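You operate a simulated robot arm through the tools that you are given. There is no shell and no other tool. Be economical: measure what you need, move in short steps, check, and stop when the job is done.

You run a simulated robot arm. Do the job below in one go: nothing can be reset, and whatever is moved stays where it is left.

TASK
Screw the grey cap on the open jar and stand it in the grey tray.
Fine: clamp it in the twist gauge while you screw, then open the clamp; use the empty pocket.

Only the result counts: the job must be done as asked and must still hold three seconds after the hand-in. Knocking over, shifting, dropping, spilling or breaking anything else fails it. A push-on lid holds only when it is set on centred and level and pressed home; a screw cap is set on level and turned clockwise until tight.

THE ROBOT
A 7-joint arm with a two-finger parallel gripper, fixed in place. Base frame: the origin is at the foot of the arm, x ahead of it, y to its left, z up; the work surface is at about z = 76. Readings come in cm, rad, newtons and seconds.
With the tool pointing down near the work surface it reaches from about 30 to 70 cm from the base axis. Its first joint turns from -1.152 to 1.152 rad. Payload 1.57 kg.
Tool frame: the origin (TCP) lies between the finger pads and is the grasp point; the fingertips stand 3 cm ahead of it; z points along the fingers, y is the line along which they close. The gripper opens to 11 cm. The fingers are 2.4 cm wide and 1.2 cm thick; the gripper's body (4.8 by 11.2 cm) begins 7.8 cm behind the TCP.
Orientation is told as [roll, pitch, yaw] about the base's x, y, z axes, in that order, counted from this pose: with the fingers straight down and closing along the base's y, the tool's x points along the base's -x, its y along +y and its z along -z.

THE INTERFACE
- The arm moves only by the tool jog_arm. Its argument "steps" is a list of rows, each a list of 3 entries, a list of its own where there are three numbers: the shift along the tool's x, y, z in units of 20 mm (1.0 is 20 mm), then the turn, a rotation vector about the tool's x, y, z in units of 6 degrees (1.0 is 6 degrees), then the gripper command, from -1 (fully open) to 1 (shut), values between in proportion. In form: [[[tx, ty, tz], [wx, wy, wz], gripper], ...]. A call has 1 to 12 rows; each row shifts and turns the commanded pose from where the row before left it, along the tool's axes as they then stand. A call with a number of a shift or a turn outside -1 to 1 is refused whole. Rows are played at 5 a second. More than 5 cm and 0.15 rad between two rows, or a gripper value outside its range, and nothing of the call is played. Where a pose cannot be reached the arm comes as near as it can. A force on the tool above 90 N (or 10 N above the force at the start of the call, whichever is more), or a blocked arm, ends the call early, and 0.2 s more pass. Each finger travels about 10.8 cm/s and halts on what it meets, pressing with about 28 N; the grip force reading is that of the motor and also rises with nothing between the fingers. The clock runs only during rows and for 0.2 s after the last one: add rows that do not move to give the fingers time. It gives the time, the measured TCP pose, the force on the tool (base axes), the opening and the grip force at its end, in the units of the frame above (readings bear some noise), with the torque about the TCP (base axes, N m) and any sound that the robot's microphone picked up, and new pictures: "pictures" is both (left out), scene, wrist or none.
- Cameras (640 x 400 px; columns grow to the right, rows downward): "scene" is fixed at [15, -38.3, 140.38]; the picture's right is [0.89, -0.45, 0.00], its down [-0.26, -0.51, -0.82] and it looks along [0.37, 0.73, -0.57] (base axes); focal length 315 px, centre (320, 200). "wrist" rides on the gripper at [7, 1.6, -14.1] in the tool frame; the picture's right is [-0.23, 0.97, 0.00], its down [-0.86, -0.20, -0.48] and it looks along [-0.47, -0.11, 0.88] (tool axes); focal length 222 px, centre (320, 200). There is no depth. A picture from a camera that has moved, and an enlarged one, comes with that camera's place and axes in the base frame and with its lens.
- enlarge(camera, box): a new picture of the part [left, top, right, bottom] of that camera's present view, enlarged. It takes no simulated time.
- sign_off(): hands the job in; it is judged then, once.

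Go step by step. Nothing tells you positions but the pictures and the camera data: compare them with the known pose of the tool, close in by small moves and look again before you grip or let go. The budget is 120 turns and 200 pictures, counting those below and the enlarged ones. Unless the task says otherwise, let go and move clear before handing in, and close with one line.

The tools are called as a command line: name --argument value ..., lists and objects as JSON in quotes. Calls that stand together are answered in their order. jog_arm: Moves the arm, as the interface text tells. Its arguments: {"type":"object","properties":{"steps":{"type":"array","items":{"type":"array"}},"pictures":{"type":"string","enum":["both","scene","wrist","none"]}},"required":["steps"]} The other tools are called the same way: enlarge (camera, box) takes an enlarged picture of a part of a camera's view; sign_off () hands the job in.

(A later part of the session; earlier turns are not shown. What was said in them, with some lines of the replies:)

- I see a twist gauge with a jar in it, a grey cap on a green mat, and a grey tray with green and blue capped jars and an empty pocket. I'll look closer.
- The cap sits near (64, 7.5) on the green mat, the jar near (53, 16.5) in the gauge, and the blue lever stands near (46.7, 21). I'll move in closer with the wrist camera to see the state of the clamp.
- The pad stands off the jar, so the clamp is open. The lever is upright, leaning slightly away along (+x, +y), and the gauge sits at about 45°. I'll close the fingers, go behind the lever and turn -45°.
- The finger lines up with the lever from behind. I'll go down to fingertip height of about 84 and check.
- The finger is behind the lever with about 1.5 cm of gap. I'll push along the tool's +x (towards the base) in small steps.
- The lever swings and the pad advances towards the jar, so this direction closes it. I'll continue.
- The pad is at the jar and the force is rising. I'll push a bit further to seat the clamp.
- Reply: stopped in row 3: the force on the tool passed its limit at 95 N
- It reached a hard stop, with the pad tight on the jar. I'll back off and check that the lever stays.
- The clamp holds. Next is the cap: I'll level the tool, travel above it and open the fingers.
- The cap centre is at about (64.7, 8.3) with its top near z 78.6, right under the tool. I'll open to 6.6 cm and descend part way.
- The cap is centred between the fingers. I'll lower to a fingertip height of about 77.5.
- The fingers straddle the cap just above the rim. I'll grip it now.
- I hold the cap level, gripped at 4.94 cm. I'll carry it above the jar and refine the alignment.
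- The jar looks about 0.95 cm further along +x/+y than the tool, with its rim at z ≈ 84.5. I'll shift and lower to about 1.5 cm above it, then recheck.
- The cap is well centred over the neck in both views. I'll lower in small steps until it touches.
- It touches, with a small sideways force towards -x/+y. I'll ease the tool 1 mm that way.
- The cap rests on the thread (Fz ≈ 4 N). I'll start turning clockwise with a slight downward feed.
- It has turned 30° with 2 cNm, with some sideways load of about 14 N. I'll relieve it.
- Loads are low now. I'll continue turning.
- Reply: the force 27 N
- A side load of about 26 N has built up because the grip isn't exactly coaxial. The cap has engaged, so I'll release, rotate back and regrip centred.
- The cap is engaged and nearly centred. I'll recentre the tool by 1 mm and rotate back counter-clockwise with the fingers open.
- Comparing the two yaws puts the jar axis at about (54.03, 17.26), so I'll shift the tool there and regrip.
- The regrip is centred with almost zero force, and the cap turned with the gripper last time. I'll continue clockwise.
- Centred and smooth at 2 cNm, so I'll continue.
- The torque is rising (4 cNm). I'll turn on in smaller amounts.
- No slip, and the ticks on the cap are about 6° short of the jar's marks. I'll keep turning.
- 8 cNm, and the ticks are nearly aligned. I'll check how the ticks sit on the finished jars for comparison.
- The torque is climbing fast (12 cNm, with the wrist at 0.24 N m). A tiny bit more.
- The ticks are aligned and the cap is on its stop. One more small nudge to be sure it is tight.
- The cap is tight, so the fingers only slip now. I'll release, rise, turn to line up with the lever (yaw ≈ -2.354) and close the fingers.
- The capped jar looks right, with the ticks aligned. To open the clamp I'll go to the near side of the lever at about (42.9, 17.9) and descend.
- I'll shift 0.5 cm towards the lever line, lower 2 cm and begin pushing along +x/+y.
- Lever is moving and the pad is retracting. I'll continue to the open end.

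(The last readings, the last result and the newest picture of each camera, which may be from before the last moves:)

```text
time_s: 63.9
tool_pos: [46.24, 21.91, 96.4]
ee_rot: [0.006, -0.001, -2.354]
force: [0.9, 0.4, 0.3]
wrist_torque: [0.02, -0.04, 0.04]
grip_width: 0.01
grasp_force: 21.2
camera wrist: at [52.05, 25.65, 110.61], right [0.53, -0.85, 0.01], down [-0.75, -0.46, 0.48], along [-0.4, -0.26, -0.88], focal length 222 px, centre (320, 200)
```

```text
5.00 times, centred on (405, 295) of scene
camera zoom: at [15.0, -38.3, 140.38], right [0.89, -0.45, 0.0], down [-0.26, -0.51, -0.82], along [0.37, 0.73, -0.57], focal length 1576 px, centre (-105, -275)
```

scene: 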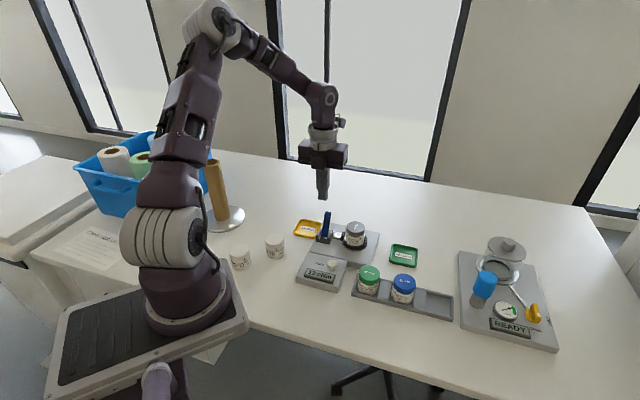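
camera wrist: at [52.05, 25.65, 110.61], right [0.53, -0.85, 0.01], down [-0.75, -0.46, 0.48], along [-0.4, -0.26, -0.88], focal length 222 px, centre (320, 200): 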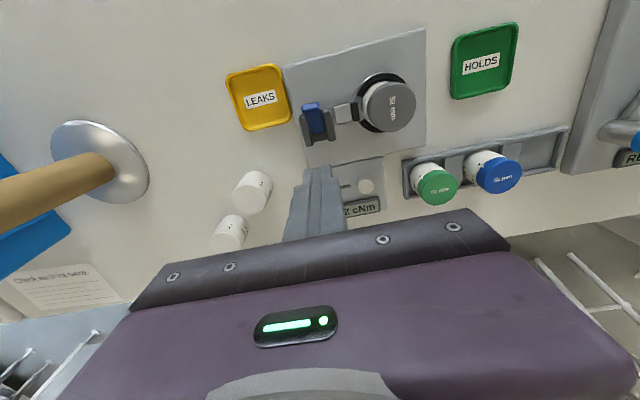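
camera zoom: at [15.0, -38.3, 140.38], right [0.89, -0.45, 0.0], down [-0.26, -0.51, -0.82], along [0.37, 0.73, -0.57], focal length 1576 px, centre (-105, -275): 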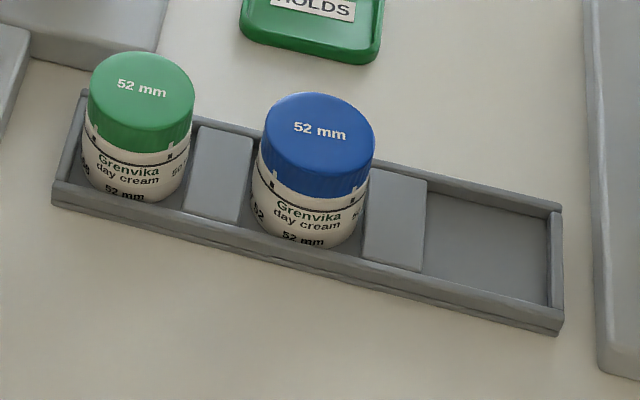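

The clamp is open again and the jar stands free in the nest. Next I go above the jar axis, turn so the fingers close along the (+x, +y) diagonal, and grip the cap.

jog_arm --steps '[[[0.226, 0.876, 0], [0, 0, 0], 0], [[0.226, 0.876, 0], [0, 0, 0], -0.3], [[0.226, 0.876, 0], [0, 0, 0], -0.3], [[0.226, 0.876, 0], [0, 0, 0], -0.3], [[0.226, 0.876, 0], [0, 0, 0], -0.3], [[0, 0, 0], [0, 0, -1], -0.3], [[0, 0, 0], [0, 0, -1], -0.3], [[0, 0, 0], [0, 0, -1], -0.3], [[0, 0, 0], [0, 0, -1], -0.3], [[0, 0, 0], [0, 0, -1], -0.3], [[0, 0, 0], [0, 0, -1], -0.3], [[0, 0, 0], [0, 0, -1], -0.3]]' --pictures "none"

jog_arm --steps '[[[0, 0, 0], [0, 0, -1], -0.3], [[0, 0, 0], [0, 0, -1], -0.3], [[0, 0, 0], [0, 0, -1], -0.3], [[0, 0, 0], [0, 0, -1], -0.3], [[0, 0, 0], [0, 0, -1], -0.3], [[0, 0, 0], [0, 0, -1], -0.3], [[0, 0, 0], [0, 0, -1], -0.3], [[0, 0, 0], [0, 0, -1], -0.3], [[0, 0, 0], [0, 0, 0], -0.3]]'

enlarge --camera "wrist" --box '[220, 80, 420, 220]'

```text
time_s: 66.5
tool_pos: [53.98, 17.15, 96.4]
ee_rot: [0.004, -0.005, -1.619]
force: [0.5, 0.1, 0.6]
wrist_torque: [0.0, 0.03, -0.03]
grip_width: 7.14
grasp_force: 0.2
```

```text
time_s: 68.5
tool_pos: [53.98, 17.11, 96.51]
ee_rot: [-0.001, -0.008, -0.782]
force: [-0.2, 0.7, 0.3]
wrist_torque: [0.02, -0.02, 0.02]
grip_width: 7.14
grasp_force: 0.1
camera wrist: at [49.99, 23.29, 110.57], right [0.85, 0.53, 0.0], down [0.46, -0.74, 0.48], along [0.26, -0.41, -0.88], focal length 222 px, centre (320, 200)
```

scene: 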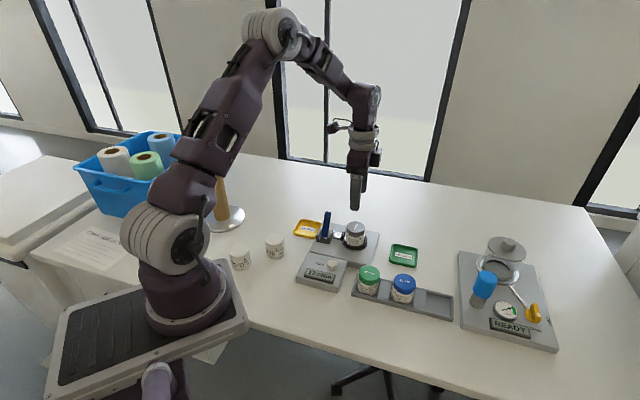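
wrist: 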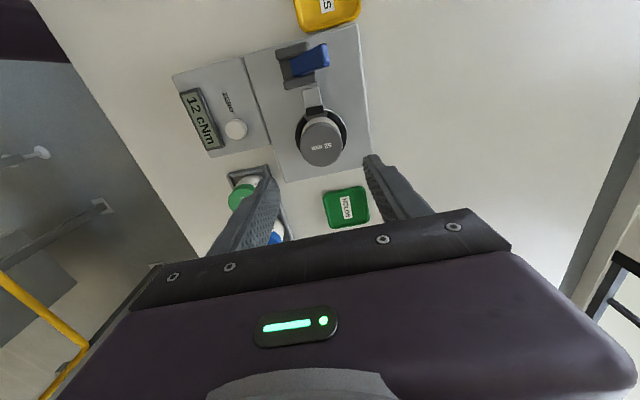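

```text
2.86 times, centred on (320, 150) of wrist
camera zoom: at [49.99, 23.29, 110.57], right [0.85, 0.53, 0.0], down [0.46, -0.74, 0.48], along [0.26, -0.41, -0.88], focal length 635 px, centre (320, 343)
```

zoom: 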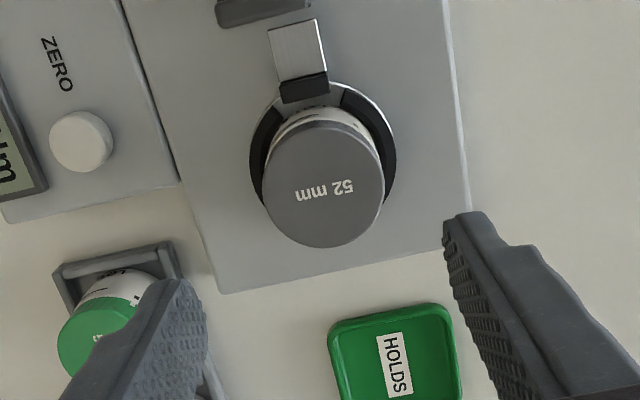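

The cap is centred below. I'll descend and grip.

jog_arm --steps '[[[0.045, 0.08, 0.7], [0, 0, 0], -0.3], [[0, 0, 0.8], [0, 0, 0], -0.3], [[0, 0, 0.8], [0, 0, 0], -0.3], [[0, 0, 0.8], [0, 0, 0], -0.3], [[0, 0, 0.8], [0, 0, 0], -0.3], [[0, 0, 0.8], [0, 0, 0], -0.3], [[0, 0, 0], [0, 0, 0], -0.3], [[0, 0, 0], [0, 0, 0], 0.1], [[0, 0, 0], [0, 0, 0], 1], [[0, 0, 0], [0, 0, 0], 1], [[0, 0, 0], [0, 0, 0], 1]]'

enlarge --camera "wrist" --box '[220, 110, 420, 250]'

enlarge --camera "scene" --box '[315, 200, 390, 250]'

```text
time_s: 70.9
tool_pos: [54.06, 17.39, 87.11]
ee_rot: [0.001, -0.007, -0.783]
force: [-0.1, 0.1, -0.4]
wrist_torque: [0.04, -0.01, 0.02]
grip_width: 4.95
grasp_force: 27.3
camera wrist: at [50.08, 23.46, 101.13], right [0.85, 0.53, 0.0], down [0.46, -0.74, 0.48], along [0.26, -0.41, -0.88], focal length 222 px, centre (320, 200)
```

scene: 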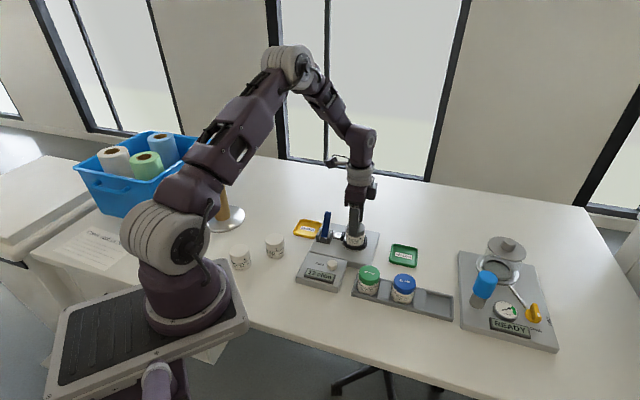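
wrist: 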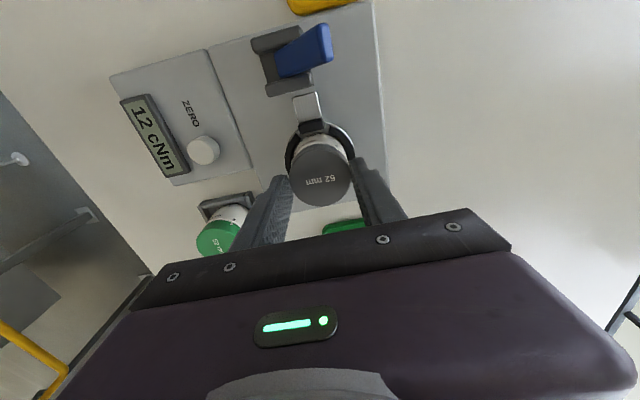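

```text
2.86 times, centred on (320, 180) of wrist
camera zoom: at [50.08, 23.46, 101.13], right [0.85, 0.53, 0.0], down [0.46, -0.74, 0.48], along [0.26, -0.41, -0.88], focal length 635 px, centre (320, 257)
```

zoom: 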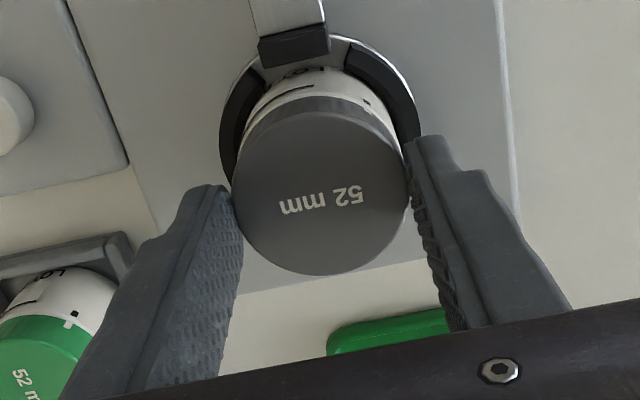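

```text
8.00 times, centred on (352, 225) of scene
camera zoom: at [15.01, -38.3, 140.38], right [0.89, -0.45, 0.0], down [-0.26, -0.51, -0.82], along [0.37, 0.73, -0.57], focal length 2521 px, centre (60, 0)
```

zoom: 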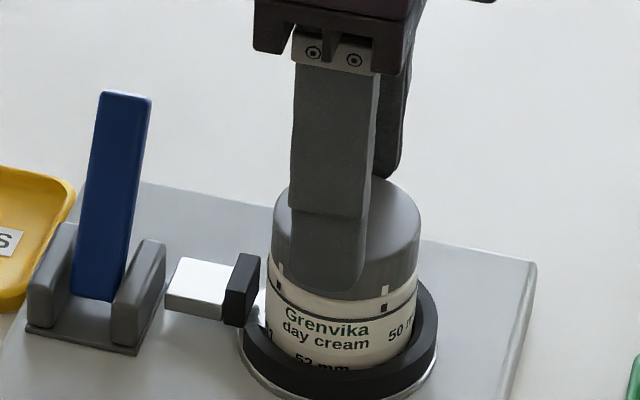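

Gripped with no side force. Now I'll lift straight up slowly.

jog_arm --steps '[[[0, 0, -0.3], [0, 0, 0], 1], [[0, 0, -0.4], [0, 0, 0], 1], [[0, 0, -0.5], [0, 0, 0], 1], [[0, 0, -0.8], [0, 0, 0], 1], [[0, 0, -1], [0, 0, 0], 1], [[0, 0, -1], [0, 0, 0], 1], [[0, 0, -1], [0, 0, 0], 1], [[0, 0, 0], [0, 0, 0], 1]]'

enlarge --camera "scene" --box '[300, 160, 420, 260]'

```text
time_s: 72.7
tool_pos: [54.06, 17.4, 97.11]
ee_rot: [-0.001, -0.005, -0.784]
force: [-0.6, 0.0, -0.7]
wrist_torque: [-0.01, -0.02, 0.0]
grip_width: 4.97
grasp_force: 28.6
camera wrist: at [50.05, 23.46, 111.2], right [0.85, 0.53, 0.0], down [0.46, -0.74, 0.48], along [0.26, -0.41, -0.88], focal length 222 px, centre (320, 200)
```

scene: 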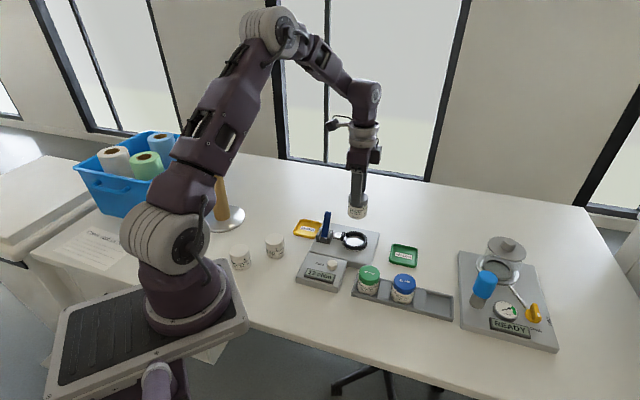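
wrist: 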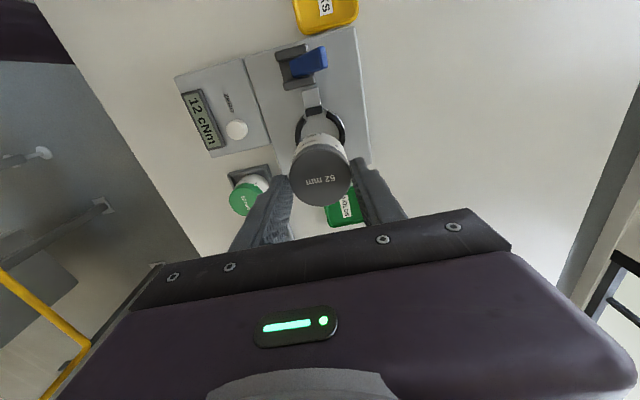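

```text
4.00 times, centred on (360, 210) of scene
camera zoom: at [15.0, -38.3, 140.38], right [0.89, -0.45, 0.0], down [-0.26, -0.51, -0.82], along [0.37, 0.73, -0.57], focal length 1260 px, centre (160, 160)
```

zoom: 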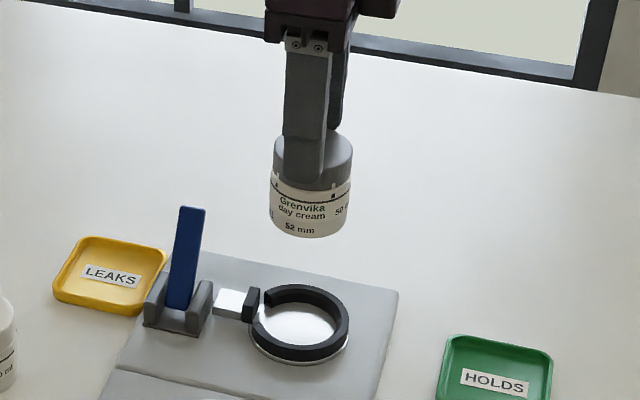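

The jar is lifted cleanly. I'll carry it above the empty pocket at about (62, -8.1).

jog_arm --steps '[[[-0.98, -0.518, 0], [0, 0, 0], 1], [[-0.98, -0.518, 0], [0, 0, 0], 1], [[-0.98, -0.518, 0], [0, 0, 0], 1], [[-0.98, -0.518, 0], [0, 0, 0], 1], [[-0.98, -0.518, 0], [0, 0, 0], 1], [[-0.98, -0.518, 0], [0, 0, 0], 1], [[-0.98, -0.518, 0], [0, 0, 0], 1], [[-0.98, -0.518, 0], [0, 0, 0], 1], [[-0.98, -0.518, 0], [0, 0, 0], 1], [[-0.98, -0.518, 0], [0, 0, 0], 1], [[-0.98, -0.518, 0], [0, 0, 0], 1], [[-0.98, -0.518, 0], [0, 0, 0], 1]]'

enlarge --camera "scene" --box '[380, 230, 500, 330]'

enlarge --camera "wrist" --box '[220, 60, 420, 220]'

```text
time_s: 75.3
tool_pos: [61.84, -7.99, 97.27]
ee_rot: [0.001, -0.006, -0.783]
force: [0.0, -0.6, -1.3]
wrist_torque: [0.03, 0.02, 0.02]
grip_width: 4.94
grasp_force: 28.0
camera wrist: at [57.86, -1.97, 111.32], right [0.85, 0.53, 0.0], down [0.46, -0.74, 0.48], along [0.26, -0.41, -0.88], focal length 222 px, centre (320, 200)
```

scene: 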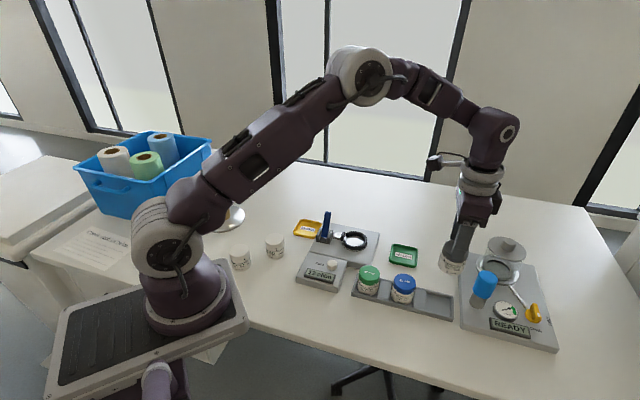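
wrist: 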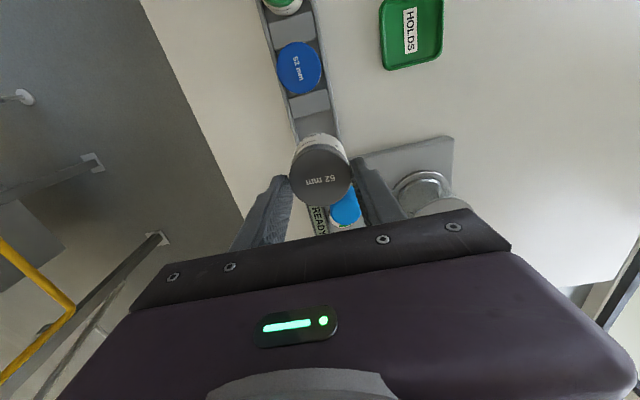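

```text
4.00 times, centred on (440, 280) of scene
camera zoom: at [15.01, -38.3, 140.37], right [0.89, -0.45, 0.0], down [-0.26, -0.51, -0.82], along [0.37, 0.73, -0.57], focal length 1260 px, centre (-160, -120)
```

zoom: 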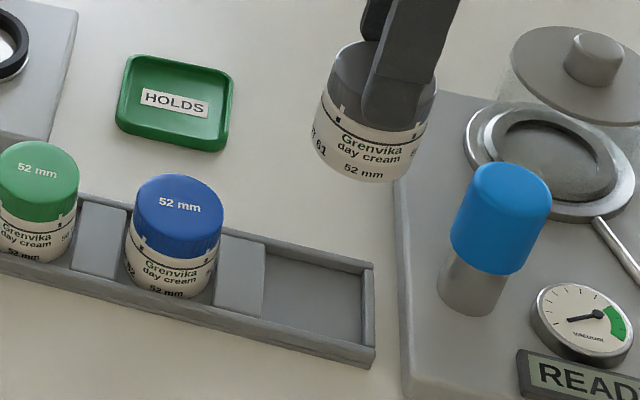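

```text
2.50 times, centred on (320, 140) of wrist
camera zoom: at [57.86, -1.97, 111.32], right [0.85, 0.53, 0.0], down [0.46, -0.74, 0.48], along [0.26, -0.41, -0.88], focal length 555 px, centre (320, 350)
```

zoom: 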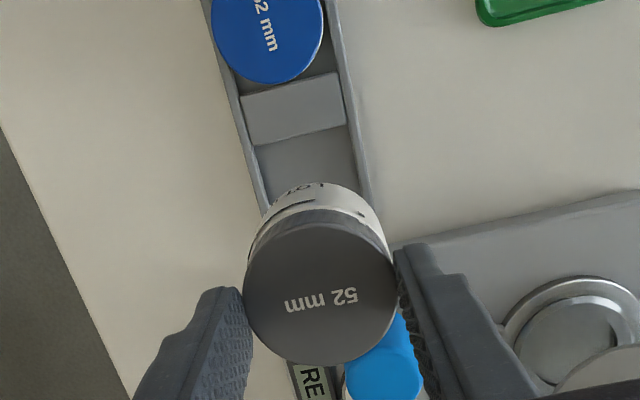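

It is over the pocket. I'll descend part way, keeping above the tray wall, and refine.

jog_arm --steps '[[[0, -0.1, 0.8], [0, 0, 0], 1], [[0, 0, 0.8], [0, 0, 0], 1], [[0, 0, 0.8], [0, 0, 0], 1], [[0, 0, 0.8], [0, 0, 0], 1], [[0, 0, 0.7], [0, 0, 0], 1], [[0, 0, 0], [0, 0, 0], 1]]'

enlarge --camera "scene" --box '[385, 255, 475, 325]'

enlarge --camera "wrist" --box '[220, 60, 420, 220]'

```text
time_s: 76.7
tool_pos: [61.87, -8.23, 89.46]
ee_rot: [0.0, -0.006, -0.785]
force: [-0.2, 0.2, -0.9]
wrist_torque: [-0.01, -0.02, 0.01]
grip_width: 4.95
grasp_force: 28.1
camera wrist: at [57.79, -2.11, 103.48], right [0.85, 0.53, 0.0], down [0.46, -0.74, 0.48], along [0.26, -0.41, -0.88], focal length 222 px, centre (320, 200)
```

scene: 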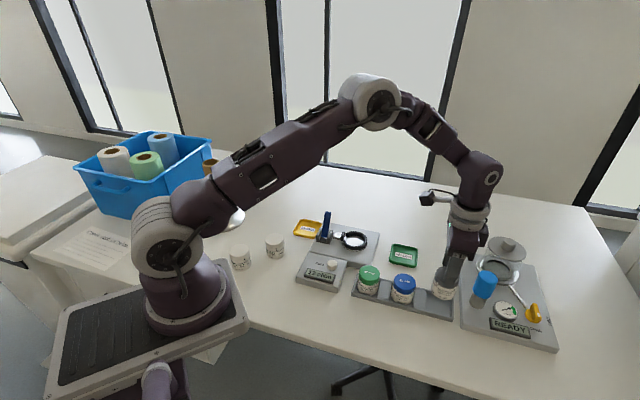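
wrist: 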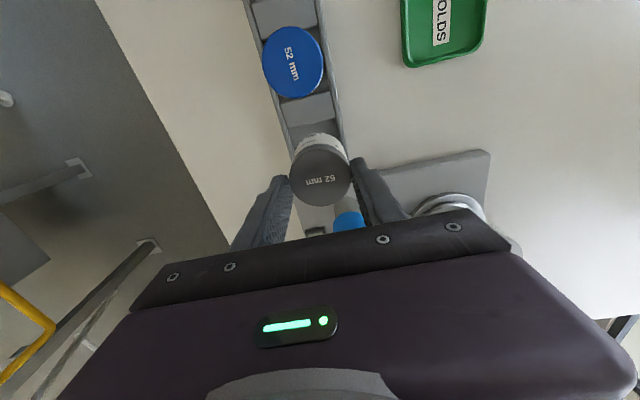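

```text
5.71 times, centred on (430, 290) of scene
camera zoom: at [15.01, -38.3, 140.37], right [0.89, -0.45, 0.0], down [-0.26, -0.51, -0.82], along [0.37, 0.73, -0.57], focal length 1800 px, centre (-309, -314)
```

zoom: 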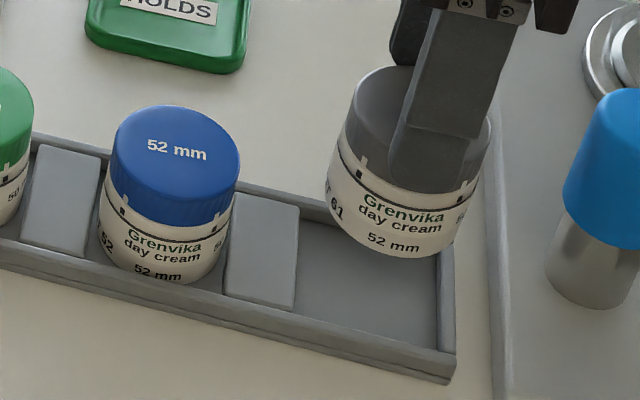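

```text
2.50 times, centred on (320, 140) of wrist
camera zoom: at [57.79, -2.11, 103.48], right [0.85, 0.53, 0.0], down [0.46, -0.74, 0.48], along [0.26, -0.41, -0.88], focal length 555 px, centre (320, 350)
```

zoom: 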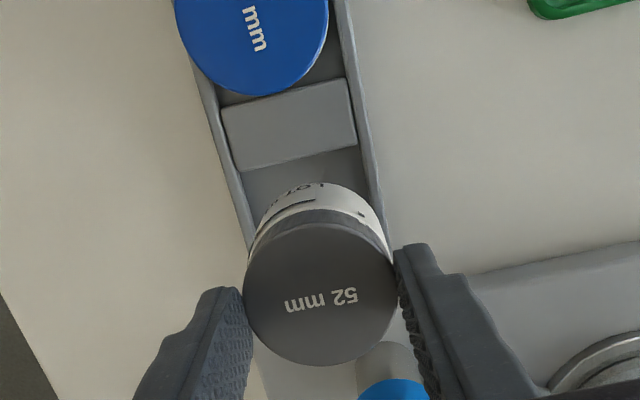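

Both views say to shift about 0.35 cm further along the tray (away from the blue jar). I'll do that, lower to just above the rim and look again.

jog_arm --steps '[[[-0.17, 0, 0], [0, 0, 0], 1], [[0, 0, 0.5], [0, 0, 0], 1], [[0, 0, 0.5], [0, 0, 0], 1], [[0, 0, 0.3], [0, 0, 0], 1], [[0, 0, 0], [0, 0, 0], 1]]' --pictures "none"

enlarge --camera "scene" --box '[385, 255, 475, 325]'

enlarge --camera "wrist" --box '[220, 60, 420, 220]'

```text
time_s: 77.9
tool_pos: [62.0, -8.36, 86.79]
ee_rot: [-0.001, -0.005, -0.783]
force: [0.2, -0.1, -0.9]
wrist_torque: [0.01, -0.02, 0.03]
grip_width: 4.95
grasp_force: 27.6
```

```text
5.71 times, centred on (430, 290) of scene
camera zoom: at [15.01, -38.3, 140.37], right [0.89, -0.45, 0.0], down [-0.26, -0.51, -0.82], along [0.37, 0.73, -0.57], focal length 1800 px, centre (-309, -314)
```

zoom: 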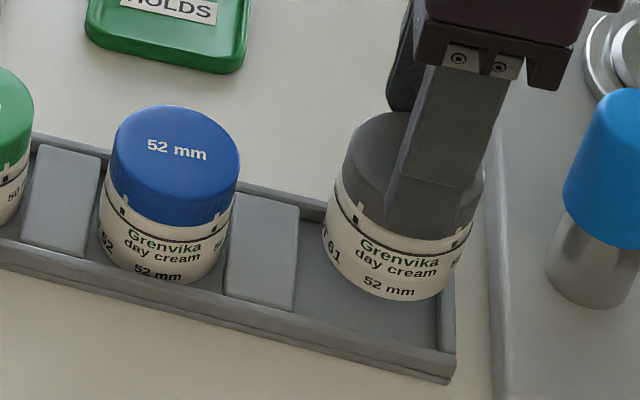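

```text
2.50 times, centred on (320, 140) of wrist
camera zoom: at [58.07, -2.38, 100.91], right [0.85, 0.53, 0.0], down [0.46, -0.74, 0.48], along [0.26, -0.41, -0.88], focal length 555 px, centre (320, 350)
```

zoom: 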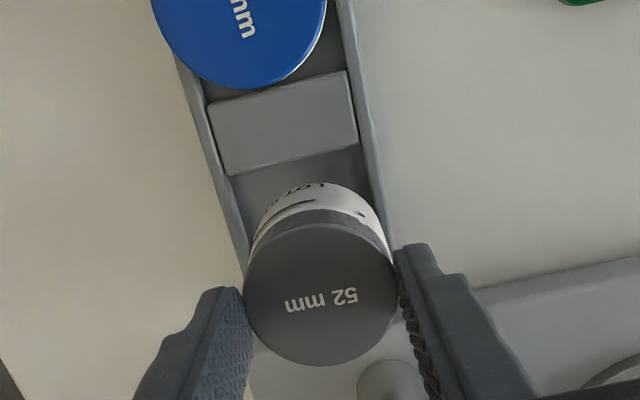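

The jar is nearly over the pocket. I'll make a 2 mm correction in each direction, then lower to about 1 cm off the floor and look.

jog_arm --steps '[[[0.1, -0.12, 0], [0, 0, 0], 1], [[0, 0, 0.35], [0, 0, 0], 1], [[0, 0, 0.35], [0, 0, 0], 1], [[0, 0, 0], [0, 0, 0], 1]]' --pictures "none"

enlarge --camera "scene" --box '[400, 265, 475, 325]'

enlarge --camera "wrist" --box '[240, 90, 400, 210]'

```text
time_s: 78.9
tool_pos: [61.68, -8.44, 85.45]
ee_rot: [0.0, -0.007, -0.783]
force: [-0.2, -0.8, -1.8]
wrist_torque: [0.01, 0.0, -0.01]
grip_width: 4.94
grasp_force: 27.9
```

```text
6.67 times, centred on (438, 295) of scene
camera zoom: at [15.01, -38.3, 140.37], right [0.89, -0.45, 0.0], down [-0.26, -0.51, -0.82], along [0.37, 0.73, -0.57], focal length 2101 px, centre (-463, -433)
```

zoom: 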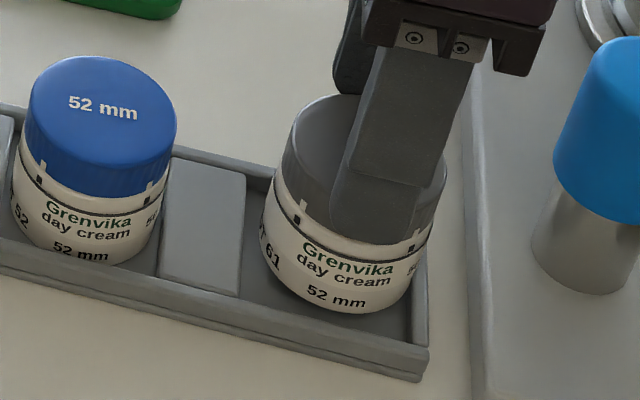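

```text
3.33 times, centred on (320, 150) of wrist
camera zoom: at [57.77, -2.42, 99.53], right [0.85, 0.53, 0.0], down [0.46, -0.74, 0.48], along [0.26, -0.41, -0.88], focal length 740 px, centre (320, 367)
```

zoom: 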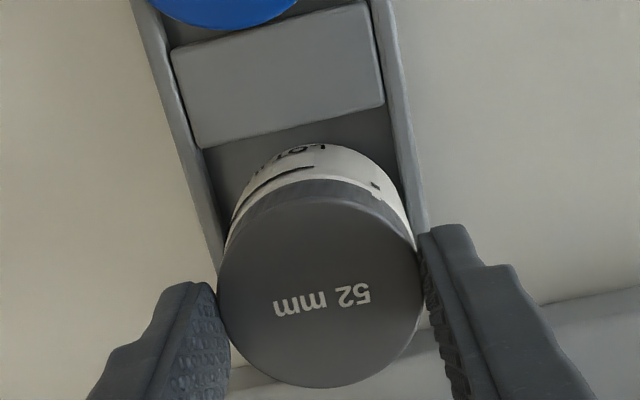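

Now it is well centred. I'll shift another 1 mm and lower until it touches the floor.

jog_arm --steps '[[[0.05, 0, 0.2], [0, 0, 0], 1], [[0, 0, 0.15], [0, 0, 0], 1], [[0, 0, 0.1], [0, 0, 0], 1], [[0, 0, 0], [0, 0, 0], 1]]' --pictures "none"

enlarge --camera "scene" --box '[400, 265, 475, 325]'

```text
time_s: 79.9
tool_pos: [61.63, -8.49, 84.52]
ee_rot: [0.0, -0.007, -0.784]
force: [0.1, -0.1, -0.7]
wrist_torque: [0.0, 0.0, 0.01]
grip_width: 4.96
grasp_force: 28.4
```

```text
6.67 times, centred on (438, 295) of scene
camera zoom: at [15.0, -38.3, 140.38], right [0.89, -0.45, 0.0], down [-0.26, -0.51, -0.82], along [0.37, 0.73, -0.57], focal length 2101 px, centre (-463, -433)
```

zoom: 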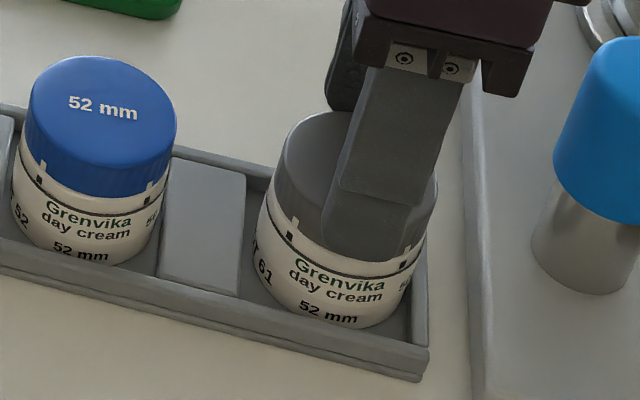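

jog_arm --steps '[[[0, 0, 0.1], [0, 0, 0], 1], [[0, 0, 0.1], [0, 0, 0], 1], [[0, 0, 0], [0, 0, 0], 1]]' --pictures "none"

jog_arm --steps '[[[0, 0, 0.08], [0, 0, 0], 1], [[0, 0, 0], [0, 0, 0], 1]]' --pictures "none"

enlarge --camera "scene" --box '[400, 265, 475, 325]'

```text
time_s: 80.7
tool_pos: [61.74, -8.45, 84.17]
ee_rot: [0.002, -0.01, -0.785]
force: [-2.7, -0.7, 27.0]
wrist_torque: [-0.09, 0.07, 0.02]
grip_width: 4.97
grasp_force: 27.8
```

```text
time_s: 81.3
tool_pos: [61.73, -8.45, 84.01]
ee_rot: [0.002, -0.01, -0.783]
force: [3.2, -2.4, 26.7]
wrist_torque: [-0.2, -0.12, -0.01]
grip_width: 4.97
grasp_force: 28.4
```

```text
6.67 times, centred on (438, 295) of scene
camera zoom: at [14.96, -38.3, 140.38], right [0.89, -0.45, 0.0], down [-0.26, -0.51, -0.82], along [0.37, 0.73, -0.57], focal length 2101 px, centre (-463, -433)
```

zoom: 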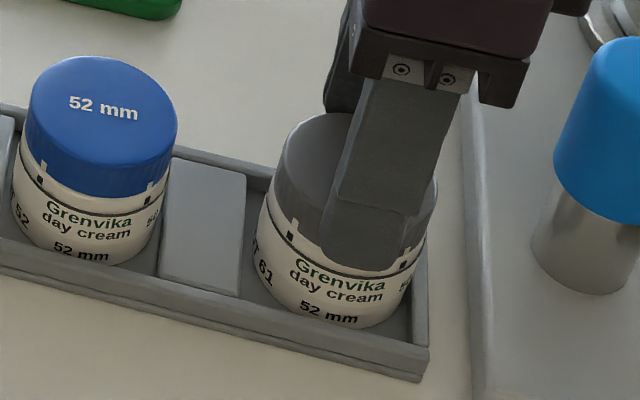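

enlarge --camera "scene" --box '[425, 295, 455, 315]'

enlarge --camera "scene" --box '[385, 287, 415, 307]'

enlarge --camera "wrist" --box '[260, 110, 380, 200]'

```text
16.00 times, centred on (440, 305) of scene
camera zoom: at [14.96, -38.3, 140.38], right [0.89, -0.45, 0.0], down [-0.26, -0.51, -0.82], along [0.37, 0.73, -0.57], focal length 5042 px, centre (-1600, -1480)
```

zoom: 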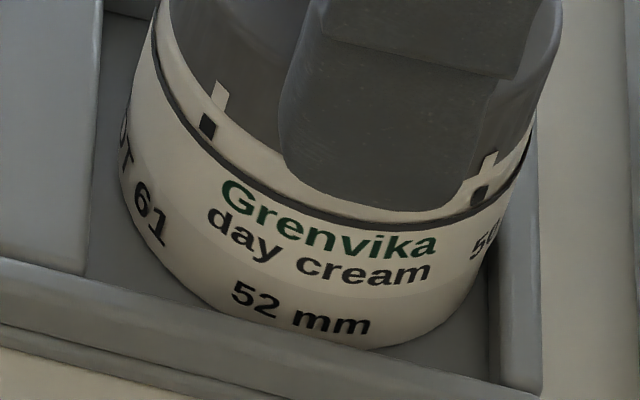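

```text
16.00 times, centred on (400, 297) of scene
camera zoom: at [14.96, -38.3, 140.38], right [0.89, -0.45, 0.0], down [-0.26, -0.51, -0.82], along [0.37, 0.73, -0.57], focal length 5042 px, centre (-960, -1352)
```

zoom: 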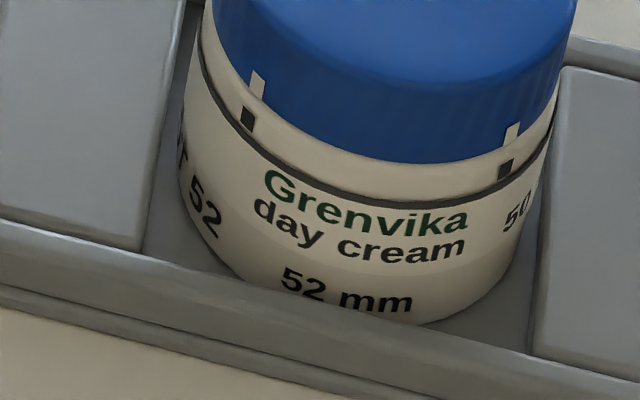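

```text
4.44 times, centred on (320, 155) of wrist
camera zoom: at [57.68, -2.37, 98.13], right [0.85, 0.53, 0.0], down [0.46, -0.74, 0.49], along [0.26, -0.41, -0.87], focal length 987 px, centre (320, 400)
```

zoom: 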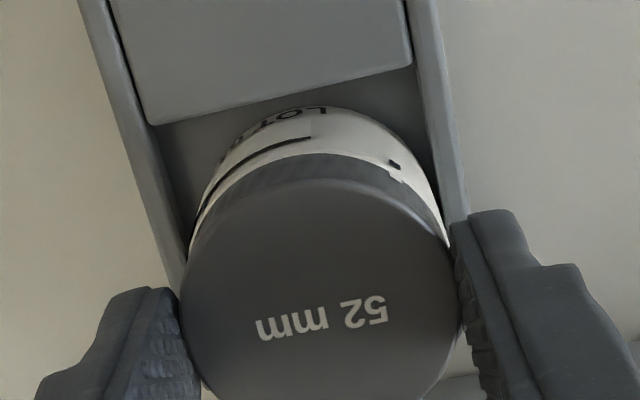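

The jar stands inside the pocket walls on the floor. I'll take off the pressure, open and retreat upward.

jog_arm --steps '[[[0, 0, -0.1], [0, 0, 0], 1], [[0, 0, -0.05], [0, 0, 0], 1], [[0, 0, 0], [0, 0, 0], 0.05], [[0, 0, 0], [0, 0, 0], -0.25], [[0, 0, 0], [0, 0, 0], -0.25], [[0, 0, 0], [0, 0, 0], -0.25]]' --pictures "none"

jog_arm --steps '[[[0, 0, -0.3], [0, 0, 0], -0.25], [[0, 0, -0.6], [0, 0, 0], -0.25], [[0, 0, -1], [0, 0, 0], -0.25], [[0, 0, -1], [0, 0, 0], -0.25], [[0, 0, -1], [0, 0, 0], -0.25], [[0, 0, -1], [0, 0, 0], -0.25], [[0, 0, -1], [0, 0, 0], -0.25], [[0, 0, -1], [0, 0, 0], -0.25], [[0, 0, 0], [0, 0, 0], -0.25]]'

enlarge --camera "scene" --box '[385, 255, 475, 325]'

enlarge --camera "wrist" --box '[220, 60, 420, 220]'

```text
time_s: 82.7
tool_pos: [61.61, -8.37, 84.33]
ee_rot: [-0.001, -0.007, -0.783]
force: [0.2, 0.1, -0.5]
wrist_torque: [0.01, 0.0, -0.02]
grip_width: 6.86
grasp_force: 0.0
```

```text
time_s: 84.7
tool_pos: [61.59, -8.38, 98.06]
ee_rot: [0.0, -0.007, -0.782]
force: [-0.9, 0.5, 0.0]
wrist_torque: [0.0, 0.02, -0.01]
grip_width: 6.88
grasp_force: 0.0
camera wrist: at [57.6, -2.32, 112.19], right [0.85, 0.53, 0.0], down [0.46, -0.74, 0.48], along [0.26, -0.41, -0.88], focal length 222 px, centre (320, 200)
```

scene: 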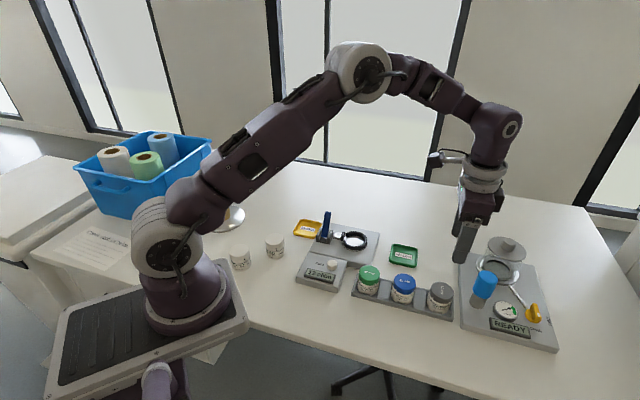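
wrist: 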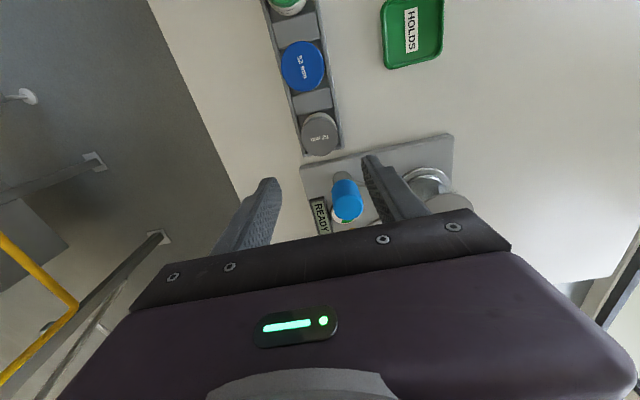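

```text
5.71 times, centred on (430, 290) of scene
camera zoom: at [15.0, -38.3, 140.38], right [0.89, -0.45, 0.0], down [-0.26, -0.51, -0.82], along [0.37, 0.73, -0.57], focal length 1800 px, centre (-309, -314)
```

zoom: 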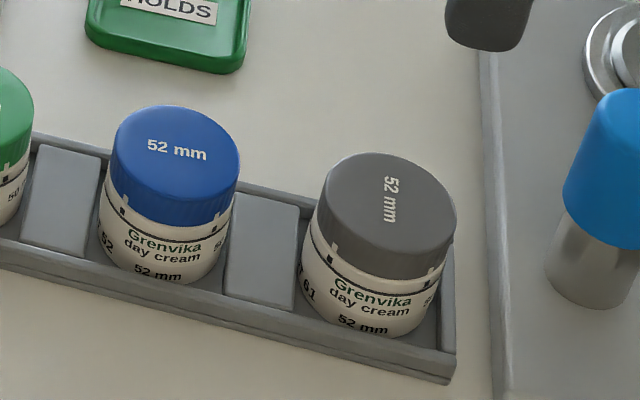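

```text
2.50 times, centred on (320, 140) of wrist
camera zoom: at [57.6, -2.32, 112.19], right [0.85, 0.53, 0.0], down [0.46, -0.74, 0.48], along [0.26, -0.41, -0.88], focal length 555 px, centre (320, 350)
```

zoom: 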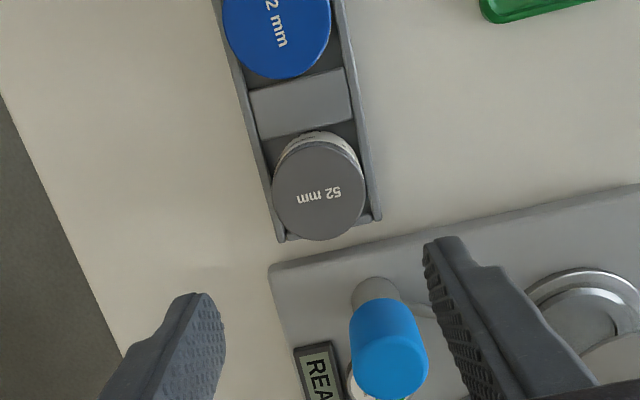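

The grey-capped jar stands level in the tray's last pocket with its tick marks aligned. The clamp is open and the arm is clear, so I'm handing in.

sign_off

```text
The job is handed in.
```

The grey cap is screwed tight on the jar, which now stands in the empty pocket of the grey tray; the clamp is open and the arm is clear.
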